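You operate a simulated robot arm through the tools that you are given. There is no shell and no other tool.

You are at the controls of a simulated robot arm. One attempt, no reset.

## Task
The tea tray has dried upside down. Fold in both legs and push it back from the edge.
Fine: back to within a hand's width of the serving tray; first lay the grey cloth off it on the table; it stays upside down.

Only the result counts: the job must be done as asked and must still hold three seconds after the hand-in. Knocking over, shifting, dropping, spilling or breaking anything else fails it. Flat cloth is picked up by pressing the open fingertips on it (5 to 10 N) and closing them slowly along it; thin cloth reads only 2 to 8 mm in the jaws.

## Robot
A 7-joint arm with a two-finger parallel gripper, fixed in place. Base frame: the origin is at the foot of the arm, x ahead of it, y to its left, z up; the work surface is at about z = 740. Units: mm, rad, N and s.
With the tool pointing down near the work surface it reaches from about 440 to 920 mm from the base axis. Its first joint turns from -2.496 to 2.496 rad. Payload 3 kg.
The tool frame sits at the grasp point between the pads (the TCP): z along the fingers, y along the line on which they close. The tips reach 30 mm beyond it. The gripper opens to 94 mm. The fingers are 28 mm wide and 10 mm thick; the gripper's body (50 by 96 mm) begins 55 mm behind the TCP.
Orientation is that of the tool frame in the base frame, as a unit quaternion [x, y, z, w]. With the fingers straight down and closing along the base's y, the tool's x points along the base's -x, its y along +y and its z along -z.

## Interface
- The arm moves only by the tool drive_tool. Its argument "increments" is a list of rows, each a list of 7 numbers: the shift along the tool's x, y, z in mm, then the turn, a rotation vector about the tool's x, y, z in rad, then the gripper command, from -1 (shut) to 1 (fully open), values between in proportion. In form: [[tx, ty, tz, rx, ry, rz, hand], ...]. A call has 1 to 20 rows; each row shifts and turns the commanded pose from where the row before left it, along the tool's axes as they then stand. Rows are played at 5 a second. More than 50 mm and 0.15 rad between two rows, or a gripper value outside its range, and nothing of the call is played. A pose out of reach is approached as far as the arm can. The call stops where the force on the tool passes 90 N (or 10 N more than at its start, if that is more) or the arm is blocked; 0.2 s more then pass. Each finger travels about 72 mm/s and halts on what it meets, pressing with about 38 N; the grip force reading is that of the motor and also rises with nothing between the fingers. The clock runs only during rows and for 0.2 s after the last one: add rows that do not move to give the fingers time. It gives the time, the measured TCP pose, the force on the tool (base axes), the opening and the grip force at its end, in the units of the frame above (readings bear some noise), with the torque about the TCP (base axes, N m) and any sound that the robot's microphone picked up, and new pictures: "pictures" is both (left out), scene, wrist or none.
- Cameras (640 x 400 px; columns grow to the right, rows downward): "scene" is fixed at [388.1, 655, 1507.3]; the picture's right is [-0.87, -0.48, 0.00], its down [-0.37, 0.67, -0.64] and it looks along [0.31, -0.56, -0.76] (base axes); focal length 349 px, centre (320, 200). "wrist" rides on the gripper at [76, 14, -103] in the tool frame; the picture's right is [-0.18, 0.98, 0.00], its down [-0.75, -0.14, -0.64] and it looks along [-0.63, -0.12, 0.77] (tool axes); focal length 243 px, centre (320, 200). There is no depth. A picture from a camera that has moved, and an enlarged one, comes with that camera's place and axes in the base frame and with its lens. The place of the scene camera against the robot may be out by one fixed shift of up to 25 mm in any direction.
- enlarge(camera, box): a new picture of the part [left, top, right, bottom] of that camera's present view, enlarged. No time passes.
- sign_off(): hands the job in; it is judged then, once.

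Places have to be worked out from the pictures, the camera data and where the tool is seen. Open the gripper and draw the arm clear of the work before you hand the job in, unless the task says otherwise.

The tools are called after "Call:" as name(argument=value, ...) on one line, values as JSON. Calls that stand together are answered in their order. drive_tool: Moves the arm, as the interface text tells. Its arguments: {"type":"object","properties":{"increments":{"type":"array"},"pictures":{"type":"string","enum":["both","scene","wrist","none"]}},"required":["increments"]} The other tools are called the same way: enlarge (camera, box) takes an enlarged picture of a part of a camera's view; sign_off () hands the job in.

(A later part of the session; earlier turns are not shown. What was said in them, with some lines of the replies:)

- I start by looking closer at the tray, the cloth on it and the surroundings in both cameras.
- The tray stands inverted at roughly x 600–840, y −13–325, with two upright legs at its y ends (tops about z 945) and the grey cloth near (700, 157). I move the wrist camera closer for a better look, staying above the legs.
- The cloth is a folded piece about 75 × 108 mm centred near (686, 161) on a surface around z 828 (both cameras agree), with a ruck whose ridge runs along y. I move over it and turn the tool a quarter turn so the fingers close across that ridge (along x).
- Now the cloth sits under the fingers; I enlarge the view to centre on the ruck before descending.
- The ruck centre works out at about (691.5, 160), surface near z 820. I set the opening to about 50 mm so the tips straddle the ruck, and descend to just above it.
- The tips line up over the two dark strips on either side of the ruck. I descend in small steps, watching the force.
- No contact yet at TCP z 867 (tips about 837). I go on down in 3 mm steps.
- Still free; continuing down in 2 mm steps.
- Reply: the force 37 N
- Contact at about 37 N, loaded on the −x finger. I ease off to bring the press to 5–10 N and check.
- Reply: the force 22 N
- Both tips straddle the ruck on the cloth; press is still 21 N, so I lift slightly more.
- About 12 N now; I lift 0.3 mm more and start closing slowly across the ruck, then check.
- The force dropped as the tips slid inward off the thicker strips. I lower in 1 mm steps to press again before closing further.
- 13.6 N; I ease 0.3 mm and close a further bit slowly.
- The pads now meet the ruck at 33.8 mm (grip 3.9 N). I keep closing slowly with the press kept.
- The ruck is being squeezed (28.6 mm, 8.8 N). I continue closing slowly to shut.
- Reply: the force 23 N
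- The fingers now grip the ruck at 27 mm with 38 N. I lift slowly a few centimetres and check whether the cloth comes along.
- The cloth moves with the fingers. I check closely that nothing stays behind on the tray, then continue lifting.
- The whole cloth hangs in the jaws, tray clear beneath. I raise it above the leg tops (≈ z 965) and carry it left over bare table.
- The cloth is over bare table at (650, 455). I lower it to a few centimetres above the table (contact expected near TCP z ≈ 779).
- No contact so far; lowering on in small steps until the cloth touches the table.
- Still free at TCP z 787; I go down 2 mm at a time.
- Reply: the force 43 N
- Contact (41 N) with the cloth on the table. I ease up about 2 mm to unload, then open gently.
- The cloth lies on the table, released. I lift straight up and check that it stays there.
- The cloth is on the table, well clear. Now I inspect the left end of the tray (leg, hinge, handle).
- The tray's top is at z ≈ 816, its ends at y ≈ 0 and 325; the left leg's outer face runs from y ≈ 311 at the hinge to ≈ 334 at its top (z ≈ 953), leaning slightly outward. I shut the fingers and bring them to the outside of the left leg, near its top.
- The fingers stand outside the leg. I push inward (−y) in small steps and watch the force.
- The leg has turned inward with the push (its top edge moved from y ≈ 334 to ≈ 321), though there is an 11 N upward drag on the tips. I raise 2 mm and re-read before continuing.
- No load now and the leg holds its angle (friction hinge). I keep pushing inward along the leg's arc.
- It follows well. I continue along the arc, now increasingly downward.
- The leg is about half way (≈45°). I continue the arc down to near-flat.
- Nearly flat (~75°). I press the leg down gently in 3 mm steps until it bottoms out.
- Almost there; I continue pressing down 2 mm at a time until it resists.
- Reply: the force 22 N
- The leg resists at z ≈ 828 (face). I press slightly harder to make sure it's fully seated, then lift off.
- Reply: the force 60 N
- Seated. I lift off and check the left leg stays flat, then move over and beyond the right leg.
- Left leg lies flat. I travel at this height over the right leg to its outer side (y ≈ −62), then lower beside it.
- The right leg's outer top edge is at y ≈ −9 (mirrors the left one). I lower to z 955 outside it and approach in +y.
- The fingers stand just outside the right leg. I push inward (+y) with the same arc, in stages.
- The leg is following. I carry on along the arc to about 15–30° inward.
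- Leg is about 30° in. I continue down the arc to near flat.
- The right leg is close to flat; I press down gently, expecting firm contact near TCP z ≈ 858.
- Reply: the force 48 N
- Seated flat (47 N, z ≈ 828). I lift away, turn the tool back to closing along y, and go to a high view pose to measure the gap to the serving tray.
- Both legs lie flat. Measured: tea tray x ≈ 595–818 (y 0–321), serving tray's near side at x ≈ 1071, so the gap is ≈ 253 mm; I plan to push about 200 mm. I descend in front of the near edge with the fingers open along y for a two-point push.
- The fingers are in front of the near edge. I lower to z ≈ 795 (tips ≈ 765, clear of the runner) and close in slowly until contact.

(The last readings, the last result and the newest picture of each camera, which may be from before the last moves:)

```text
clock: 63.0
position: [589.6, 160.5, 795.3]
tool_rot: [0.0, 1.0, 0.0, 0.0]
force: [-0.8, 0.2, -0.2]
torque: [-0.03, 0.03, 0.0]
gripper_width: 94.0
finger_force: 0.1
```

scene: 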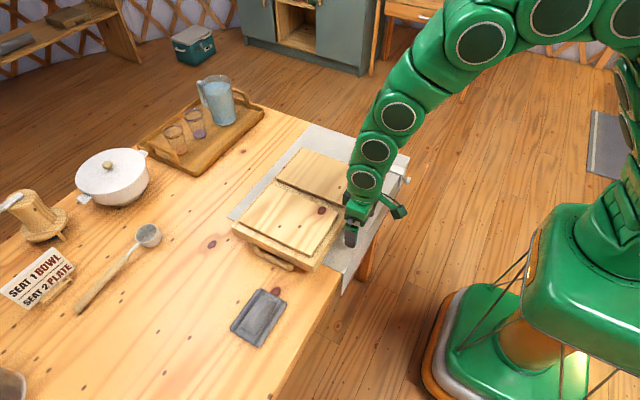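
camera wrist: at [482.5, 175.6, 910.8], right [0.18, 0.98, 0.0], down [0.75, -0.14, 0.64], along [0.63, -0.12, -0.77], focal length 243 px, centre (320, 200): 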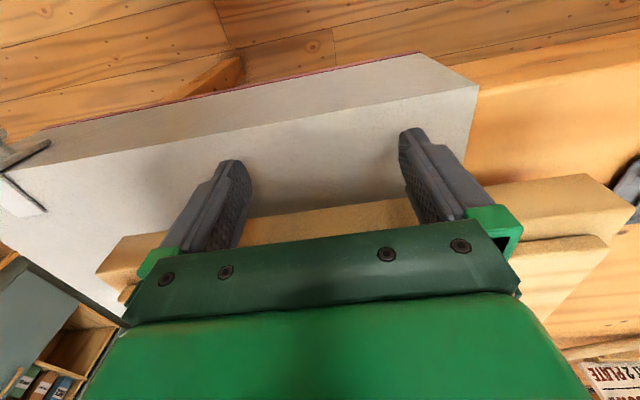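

Little force at x 589.6; I look to see whether the tray is in contact or already sliding.

Call:
drive_tool(increments=[[-4, 0, 0, 0, 0, 0, 1], [-4, 0, 0, 0, 0, 0, 1], [-4, 0, 0, 0, 0, 0, 1]], pictures="both")

Call:
enlarge(camera="scene", box=[220, 110, 420, 310])

Call:
enlarge(camera="wrist", box=[80, 60, 640, 260])

```text
clock: 63.8
position: [601.5, 159.4, 793.7]
tool_rot: [0.0, 1.0, 0.0, -0.002]
force: [-2.4, -0.4, -0.3]
torque: [0.05, 0.01, -0.04]
gripper_width: 94.1
finger_force: 0.1
camera wrist: at [524.4, 174.3, 896.3], right [0.18, 0.98, 0.0], down [0.75, -0.14, 0.64], along [0.63, -0.12, -0.77], focal length 243 px, centre (320, 200)
```

scene: 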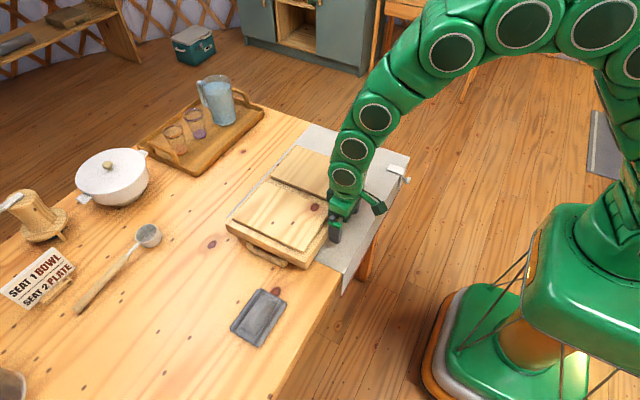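
wrist: 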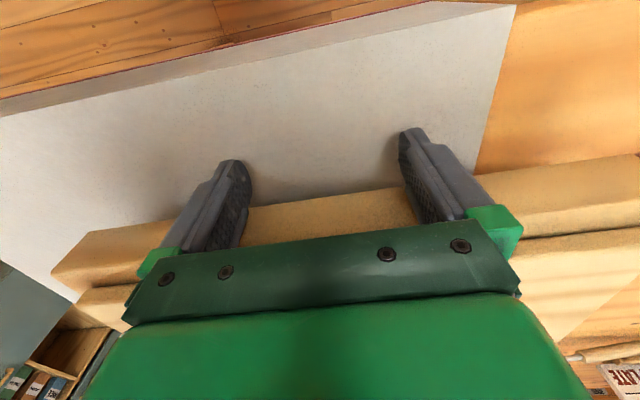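

```text
2.00 times, centred on (320, 210) of scene
camera zoom: at [388.1, 655.0, 1507.3], right [-0.87, -0.48, 0.0], down [-0.37, 0.67, -0.64], along [0.31, -0.56, -0.76], focal length 699 px, centre (320, 180)
```

zoom: 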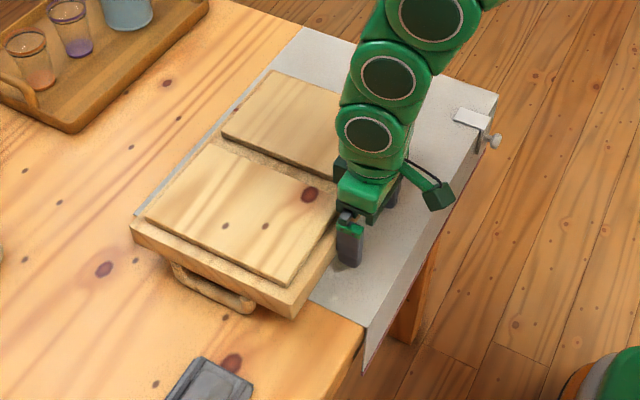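

```text
1.14 times, centred on (360, 160) of wrist
camera zoom: at [524.4, 174.3, 896.3], right [0.18, 0.98, 0.0], down [0.75, -0.14, 0.64], along [0.63, -0.12, -0.77], focal length 277 px, centre (274, 246)
```

zoom: 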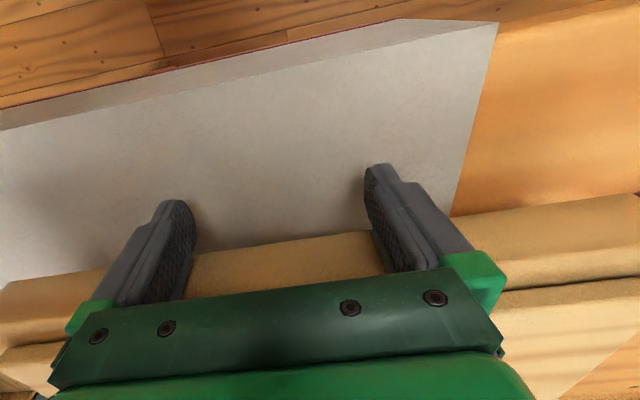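

The tray slides lightly (≈2 N) and stays square, runner and clamp unmoved; its near edge is now ≈ 615. I push on slowly for another ~96 mm, then check.

Call:
drive_tool(increments=[[-4, 0, 0, 0, 0, 0, 1], [-6, 0, 0, 0, 0, 0, 1], [-8, 0, 0, 0, 0, 0, 1], [-8, 0, 0, 0, 0, 0, 1], [-8, 0, 0, 0, 0, 0, 1], [-8, 0, 0, 0, 0, 0, 1], [-8, 0, 0, 0, 0, 0, 1], [-8, 0, 0, 0, 0, 0, 1], [-8, 0, 0, 0, 0, 0, 1], [-8, 0, 0, 0, 0, 0, 1], [-8, 0, 0, 0, 0, 0, 1], [-6, 0, 0, 0, 0, 0, 1], [-4, 0, 0, 0, 0, 0, 1], [-3, 0, 0, 0, 0, 0, 1], [0, 0, 0, 0, 0, 0, 1]], pictures="both")

Call:
enlarge(camera="scene", box=[140, 80, 420, 280])

```text
clock: 67.0
position: [694.7, 161.9, 794.1]
tool_rot: [0.0, 1.0, 0.001, 0.0]
force: [-2.2, 1.2, 0.5]
torque: [0.0, -0.02, 0.06]
gripper_width: 94.2
finger_force: 0.0
camera wrist: at [619.3, 175.6, 896.7], right [0.18, 0.98, 0.0], down [0.75, -0.14, 0.64], along [0.63, -0.12, -0.77], focal length 243 px, centre (320, 200)
```

scene: 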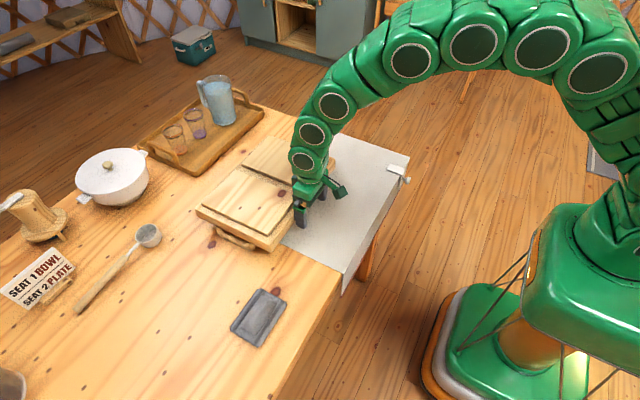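
wrist: 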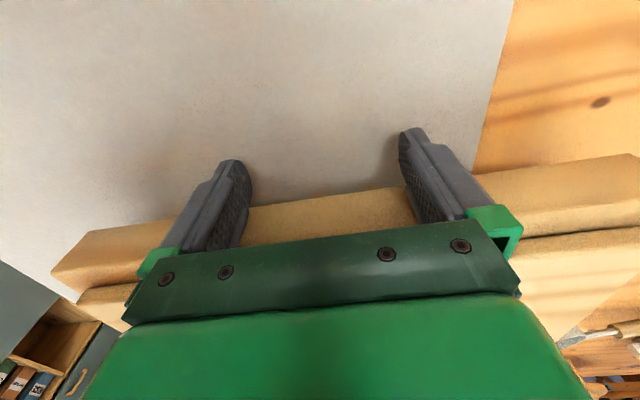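

```text
2.00 times, centred on (280, 180) of scene
camera zoom: at [388.1, 655.0, 1507.3], right [-0.87, -0.48, 0.0], down [-0.37, 0.67, -0.64], along [0.31, -0.56, -0.76], focal length 699 px, centre (400, 240)
```

zoom: 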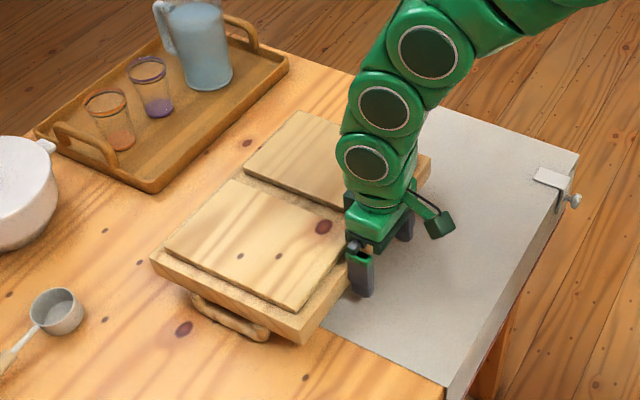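

Straight so far: tray's far edge ≈ 932, serving tray ≈ 1071–1082, gap ≈ 140–150 mm. I push about 92 mm more, slowing at the end.

Call:
drive_tool(increments=[[-4, 0, 0, 0, 0, 0, 1], [-6, 0, 0, 0, 0, 0, 1], [-8, 0, 0, 0, 0, 0, 1], [-8, 0, 0, 0, 0, 0, 1], [-8, 0, 0, 0, 0, 0, 1], [-8, 0, 0, 0, 0, 0, 1], [-8, 0, 0, 0, 0, 0, 1], [-7, 0, 0, 0, 0, 0, 1], [-5, 0, 0, 0, 0, 0, 1], [-3, 0, 0, 0, 0, 0, 1], [-2, 0, 0, 0, 0, 0, 1], [0, 0, 0, 0, 0, 0, 1]], pictures="both")

Call:
enlarge(camera="scene", box=[140, 80, 420, 280])

```text
clock: 69.6
position: [763.7, 160.6, 795.1]
tool_rot: [0.0, 1.0, 0.0, 0.0]
force: [-2.8, -0.4, -1.3]
torque: [-0.04, 0.04, -0.06]
gripper_width: 93.9
finger_force: 0.0
camera wrist: at [686.8, 174.6, 896.6], right [0.18, 0.98, 0.0], down [0.75, -0.14, 0.64], along [0.63, -0.12, -0.77], focal length 243 px, centre (320, 200)
```

scene: 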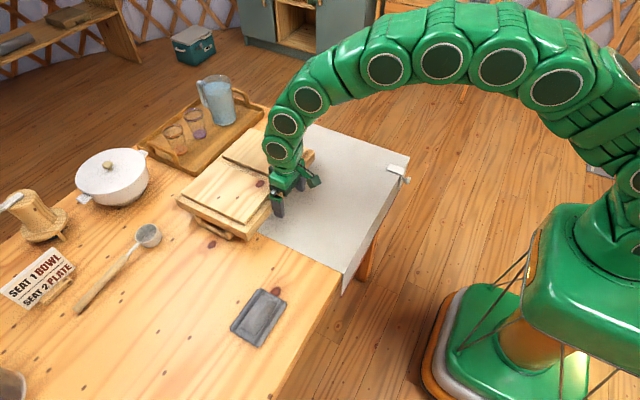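
wrist: 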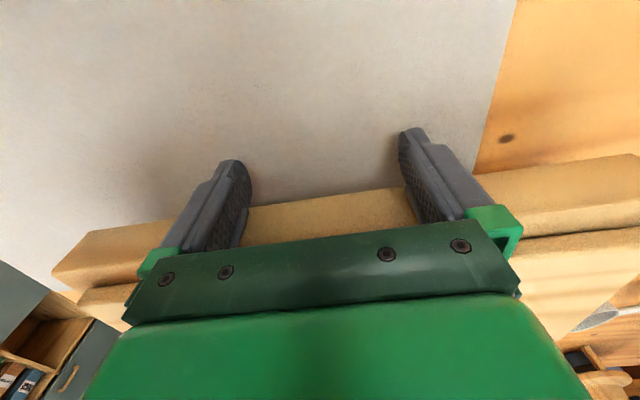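

```text
2.00 times, centred on (280, 180) of scene
camera zoom: at [388.1, 655.0, 1507.3], right [-0.87, -0.48, 0.0], down [-0.37, 0.67, -0.64], along [0.31, -0.56, -0.76], focal length 699 px, centre (400, 240)
```

zoom: 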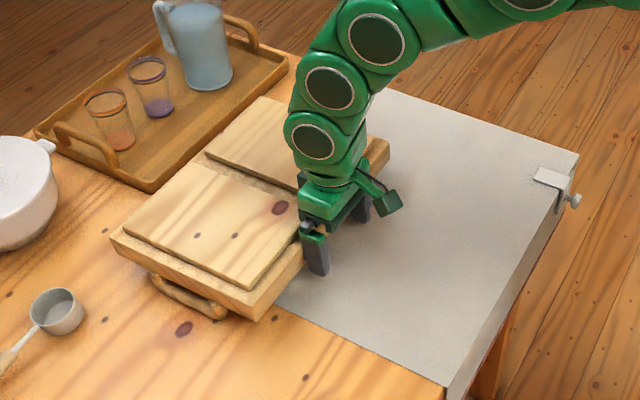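

Gap is now ≈ 70–80 mm, everything square and clear. I push about 23 mm more for a comfortable margin, then back off.

Call:
drive_tool(increments=[[-4, 0, 0, 0, 0, 0, 1], [-6, 0, 0, 0, 0, 0, 1], [-6, 0, 0, 0, 0, 0, 1], [-4, 0, 0, 0, 0, 0, 1], [-2, 0, 0, 0, 0, 0, 1], [-1, 0, 0, 0, 0, 0, 1], [0, 0, 0, 0, 0, 0, 1]], pictures="both")

Call:
enlarge(camera="scene", box=[140, 80, 420, 280])

```text
clock: 71.2
position: [785.0, 160.3, 793.6]
tool_rot: [0.0, 1.0, 0.0, 0.0]
force: [-2.6, -1.5, 1.0]
torque: [-0.05, -0.01, -0.1]
gripper_width: 94.1
finger_force: 0.0
camera wrist: at [709.2, 175.3, 896.2], right [0.18, 0.98, 0.0], down [0.75, -0.14, 0.64], along [0.63, -0.12, -0.77], focal length 243 px, centre (320, 200)
```

scene: 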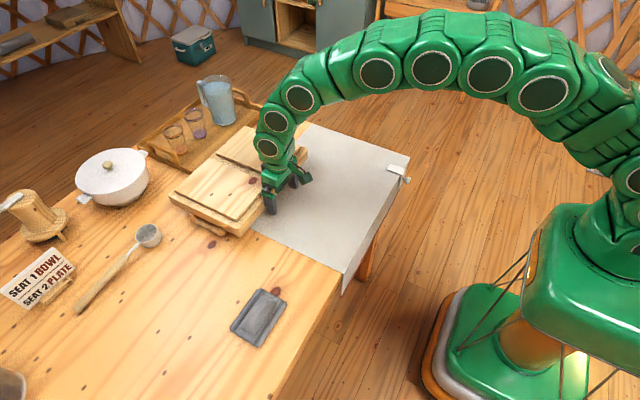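
wrist: 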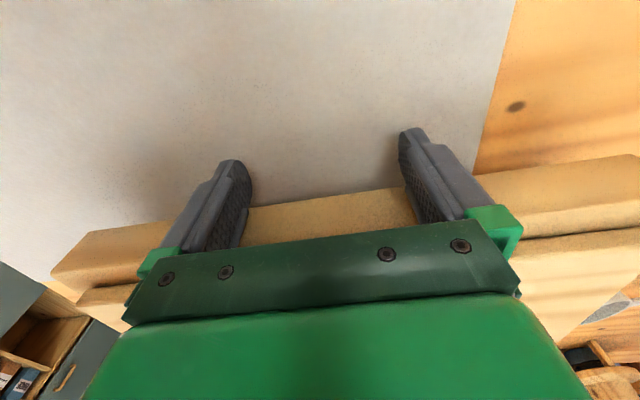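

```text
2.00 times, centred on (280, 180) of scene
camera zoom: at [388.1, 655.0, 1507.3], right [-0.87, -0.48, 0.0], down [-0.37, 0.67, -0.64], along [0.31, -0.56, -0.76], focal length 699 px, centre (400, 240)
```

zoom: 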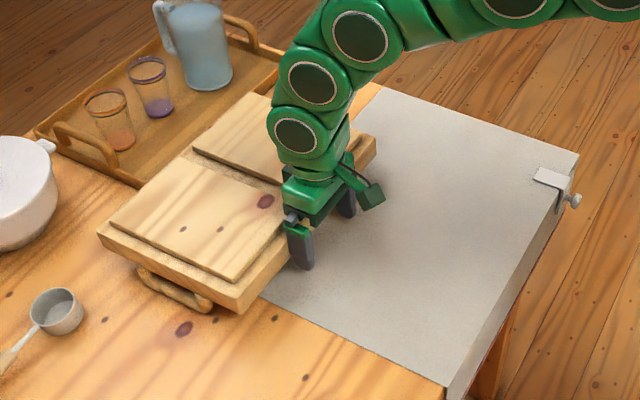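

Far edge ≈ 1022, gap ≈ 50–60 mm. I back off from the edge and rise to the view pose to verify the result.

Call:
drive_tool(increments=[[10, 0, 0, 0, 0, 0, 1], [30, 0, 0, 0, 0, 0, 1], [20, 0, -30, 0, 0, 0, 1], [20, 0, -45, 0, 0, 0, 1], [20, 0, -45, 0, 0, 0, 1], [20, 0, -45, 0, 0, 0, 1], [20, 0, -45, 0, 0, 0, 1], [15, 0, -45, 0, 0, 0, 1], [10, 0, -45, 0, 0, 0, 1], [0, 0, -45, 0, 0, 0, 1], [0, 0, 0, 0, 0, 0, 1]], pictures="both")

Call:
enlarge(camera="wrist", box=[120, 0, 520, 260])

Call:
enlarge(camera="scene", box=[130, 80, 330, 260])

```text
clock: 73.6
position: [618.5, 160.9, 1139.6]
tool_rot: [-0.001, 1.0, 0.0, 0.0]
force: [-0.1, -0.4, 0.4]
torque: [0.0, -0.01, 0.01]
gripper_width: 94.0
finger_force: 0.1
camera wrist: at [542.9, 175.8, 1241.8], right [0.18, 0.98, 0.0], down [0.75, -0.14, 0.64], along [0.63, -0.12, -0.77], focal length 243 px, centre (320, 200)
```

scene: 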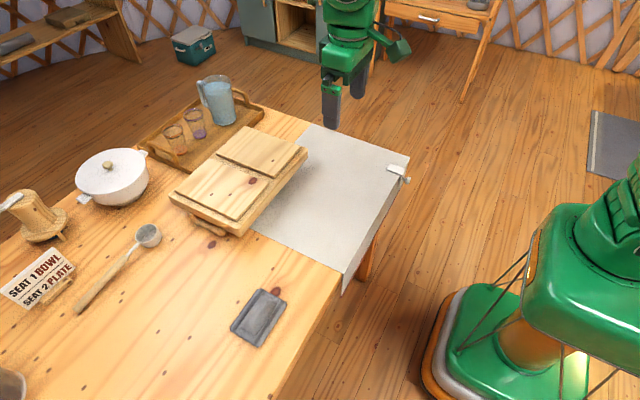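
wrist: 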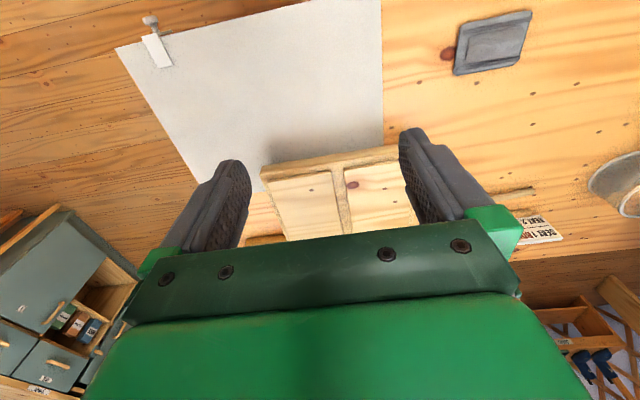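

```text
1.54 times, centred on (320, 130) of wrist
camera zoom: at [542.9, 175.8, 1241.8], right [0.18, 0.98, 0.0], down [0.75, -0.14, 0.64], along [0.63, -0.12, -0.77], focal length 373 px, centre (320, 308)
```

zoom: 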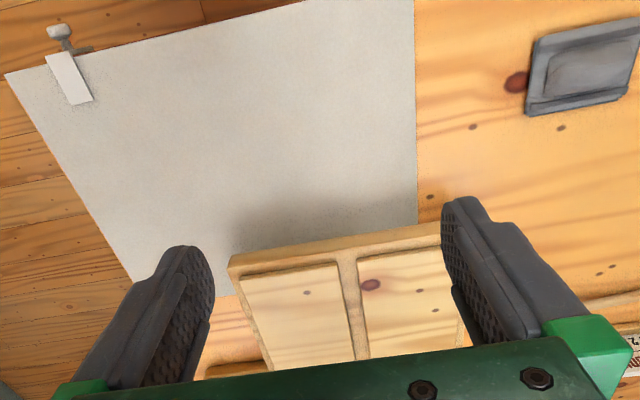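

```text
2.22 times, centred on (230, 170) of scene
camera zoom: at [388.1, 655.0, 1507.3], right [-0.87, -0.48, 0.0], down [-0.37, 0.67, -0.64], along [0.31, -0.56, -0.76], focal length 776 px, centre (520, 267)
```

zoom: 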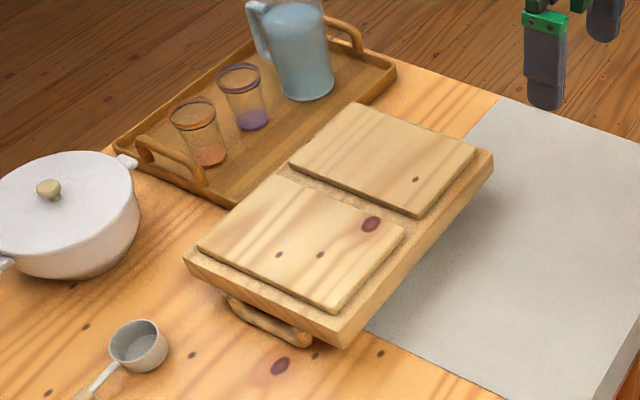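

The tray sits square with both legs flat. I rise a bit higher and back so the gap between both trays becomes visible above the palm, for a final measurement.

Call:
drive_tool(increments=[[20, 0, -35, 0, 0, 0, 1], [20, 0, -35, 0, 0, 0, 1], [20, 0, -40, 0, 0, 0, 1], [0, 0, 0, 0, 0, 0, 1]], pictures="both")

Call:
enlarge(camera="wrist", box=[200, 80, 440, 240])

Call:
enlarge(camera="scene", box=[210, 230, 350, 360])

```text
clock: 74.6
position: [560.2, 161.9, 1250.5]
tool_rot: [0.0, 1.0, 0.0, 0.0]
force: [-0.2, -0.6, -0.3]
torque: [-0.01, 0.0, -0.01]
gripper_width: 93.9
finger_force: 0.1
camera wrist: at [483.4, 176.5, 1352.7], right [0.18, 0.98, 0.0], down [0.75, -0.14, 0.64], along [0.63, -0.12, -0.77], focal length 243 px, centre (320, 200)
```

scene: 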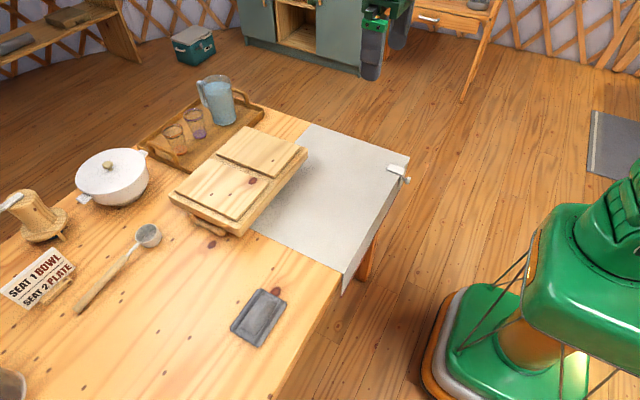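
wrist: 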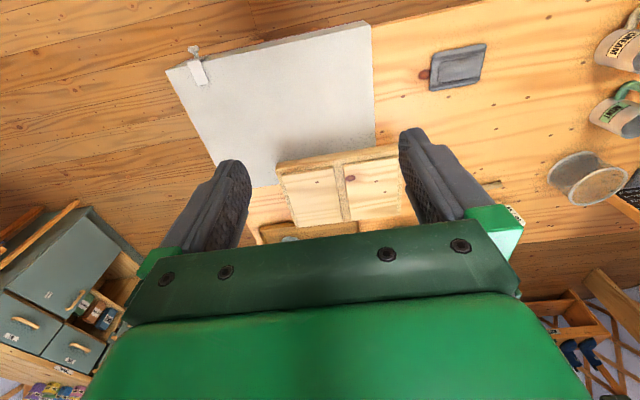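

```text
2.50 times, centred on (320, 160) of wrist
camera zoom: at [483.4, 176.5, 1352.7], right [0.18, 0.98, 0.0], down [0.75, -0.14, 0.64], along [0.63, -0.12, -0.77], focal length 606 px, centre (320, 300)
```

zoom: 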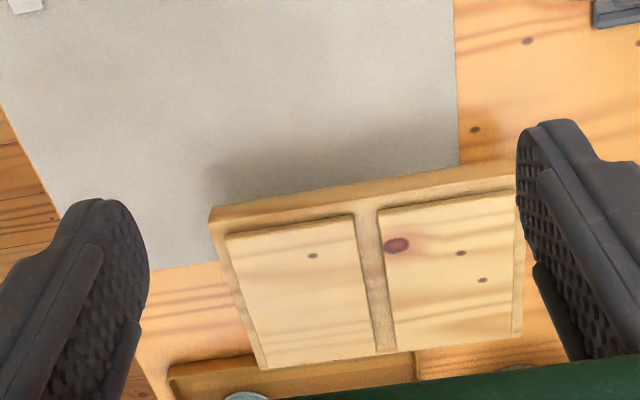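

```text
3.08 times, centred on (280, 295) of scene
camera zoom: at [388.1, 655.0, 1507.3], right [-0.87, -0.48, 0.0], down [-0.37, 0.67, -0.64], along [0.31, -0.56, -0.76], focal length 1075 px, centre (443, -92)
```

zoom: 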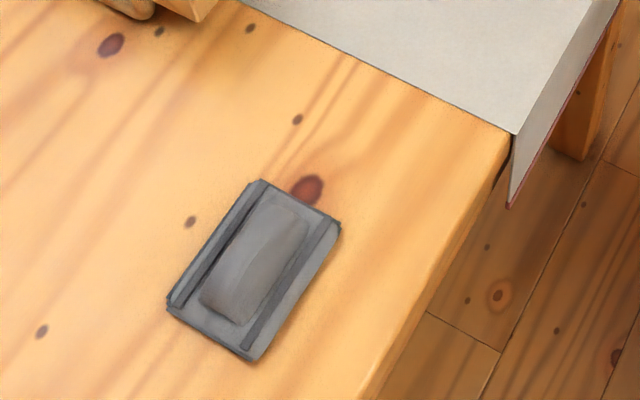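

Final check: the tea tray's far edge is at x ≈ 1019 and the serving tray's near side at ≈ 1065–1072, a gap of about 45–55 mm. Both legs lie flat, the cloth is on bare table and nothing else has moved. The gripper is open and high above the work, so I hand the job in.

Call:
sign_off()

```text
The job is handed in.
```

The job is done and handed in; I don't have the judge's result.

- **Cloth:** the grey cloth was lifted off first and now lies on bare table to the left of the tray's old place, clear of the table edge.
- **Legs:** both are folded in and pressed flat. The tray is still upside down.
- **Position:** the tray was pushed back about 200 mm. By the camera measurements its far edge is now about 45–55 mm from the serving tray, without touching it.

The tray slid with only 2–3 N of push. In the last pictures the runner, clamp, ladle, pot, jug and glasses look unmoved. The gripper was open and well above the table at hand-in.
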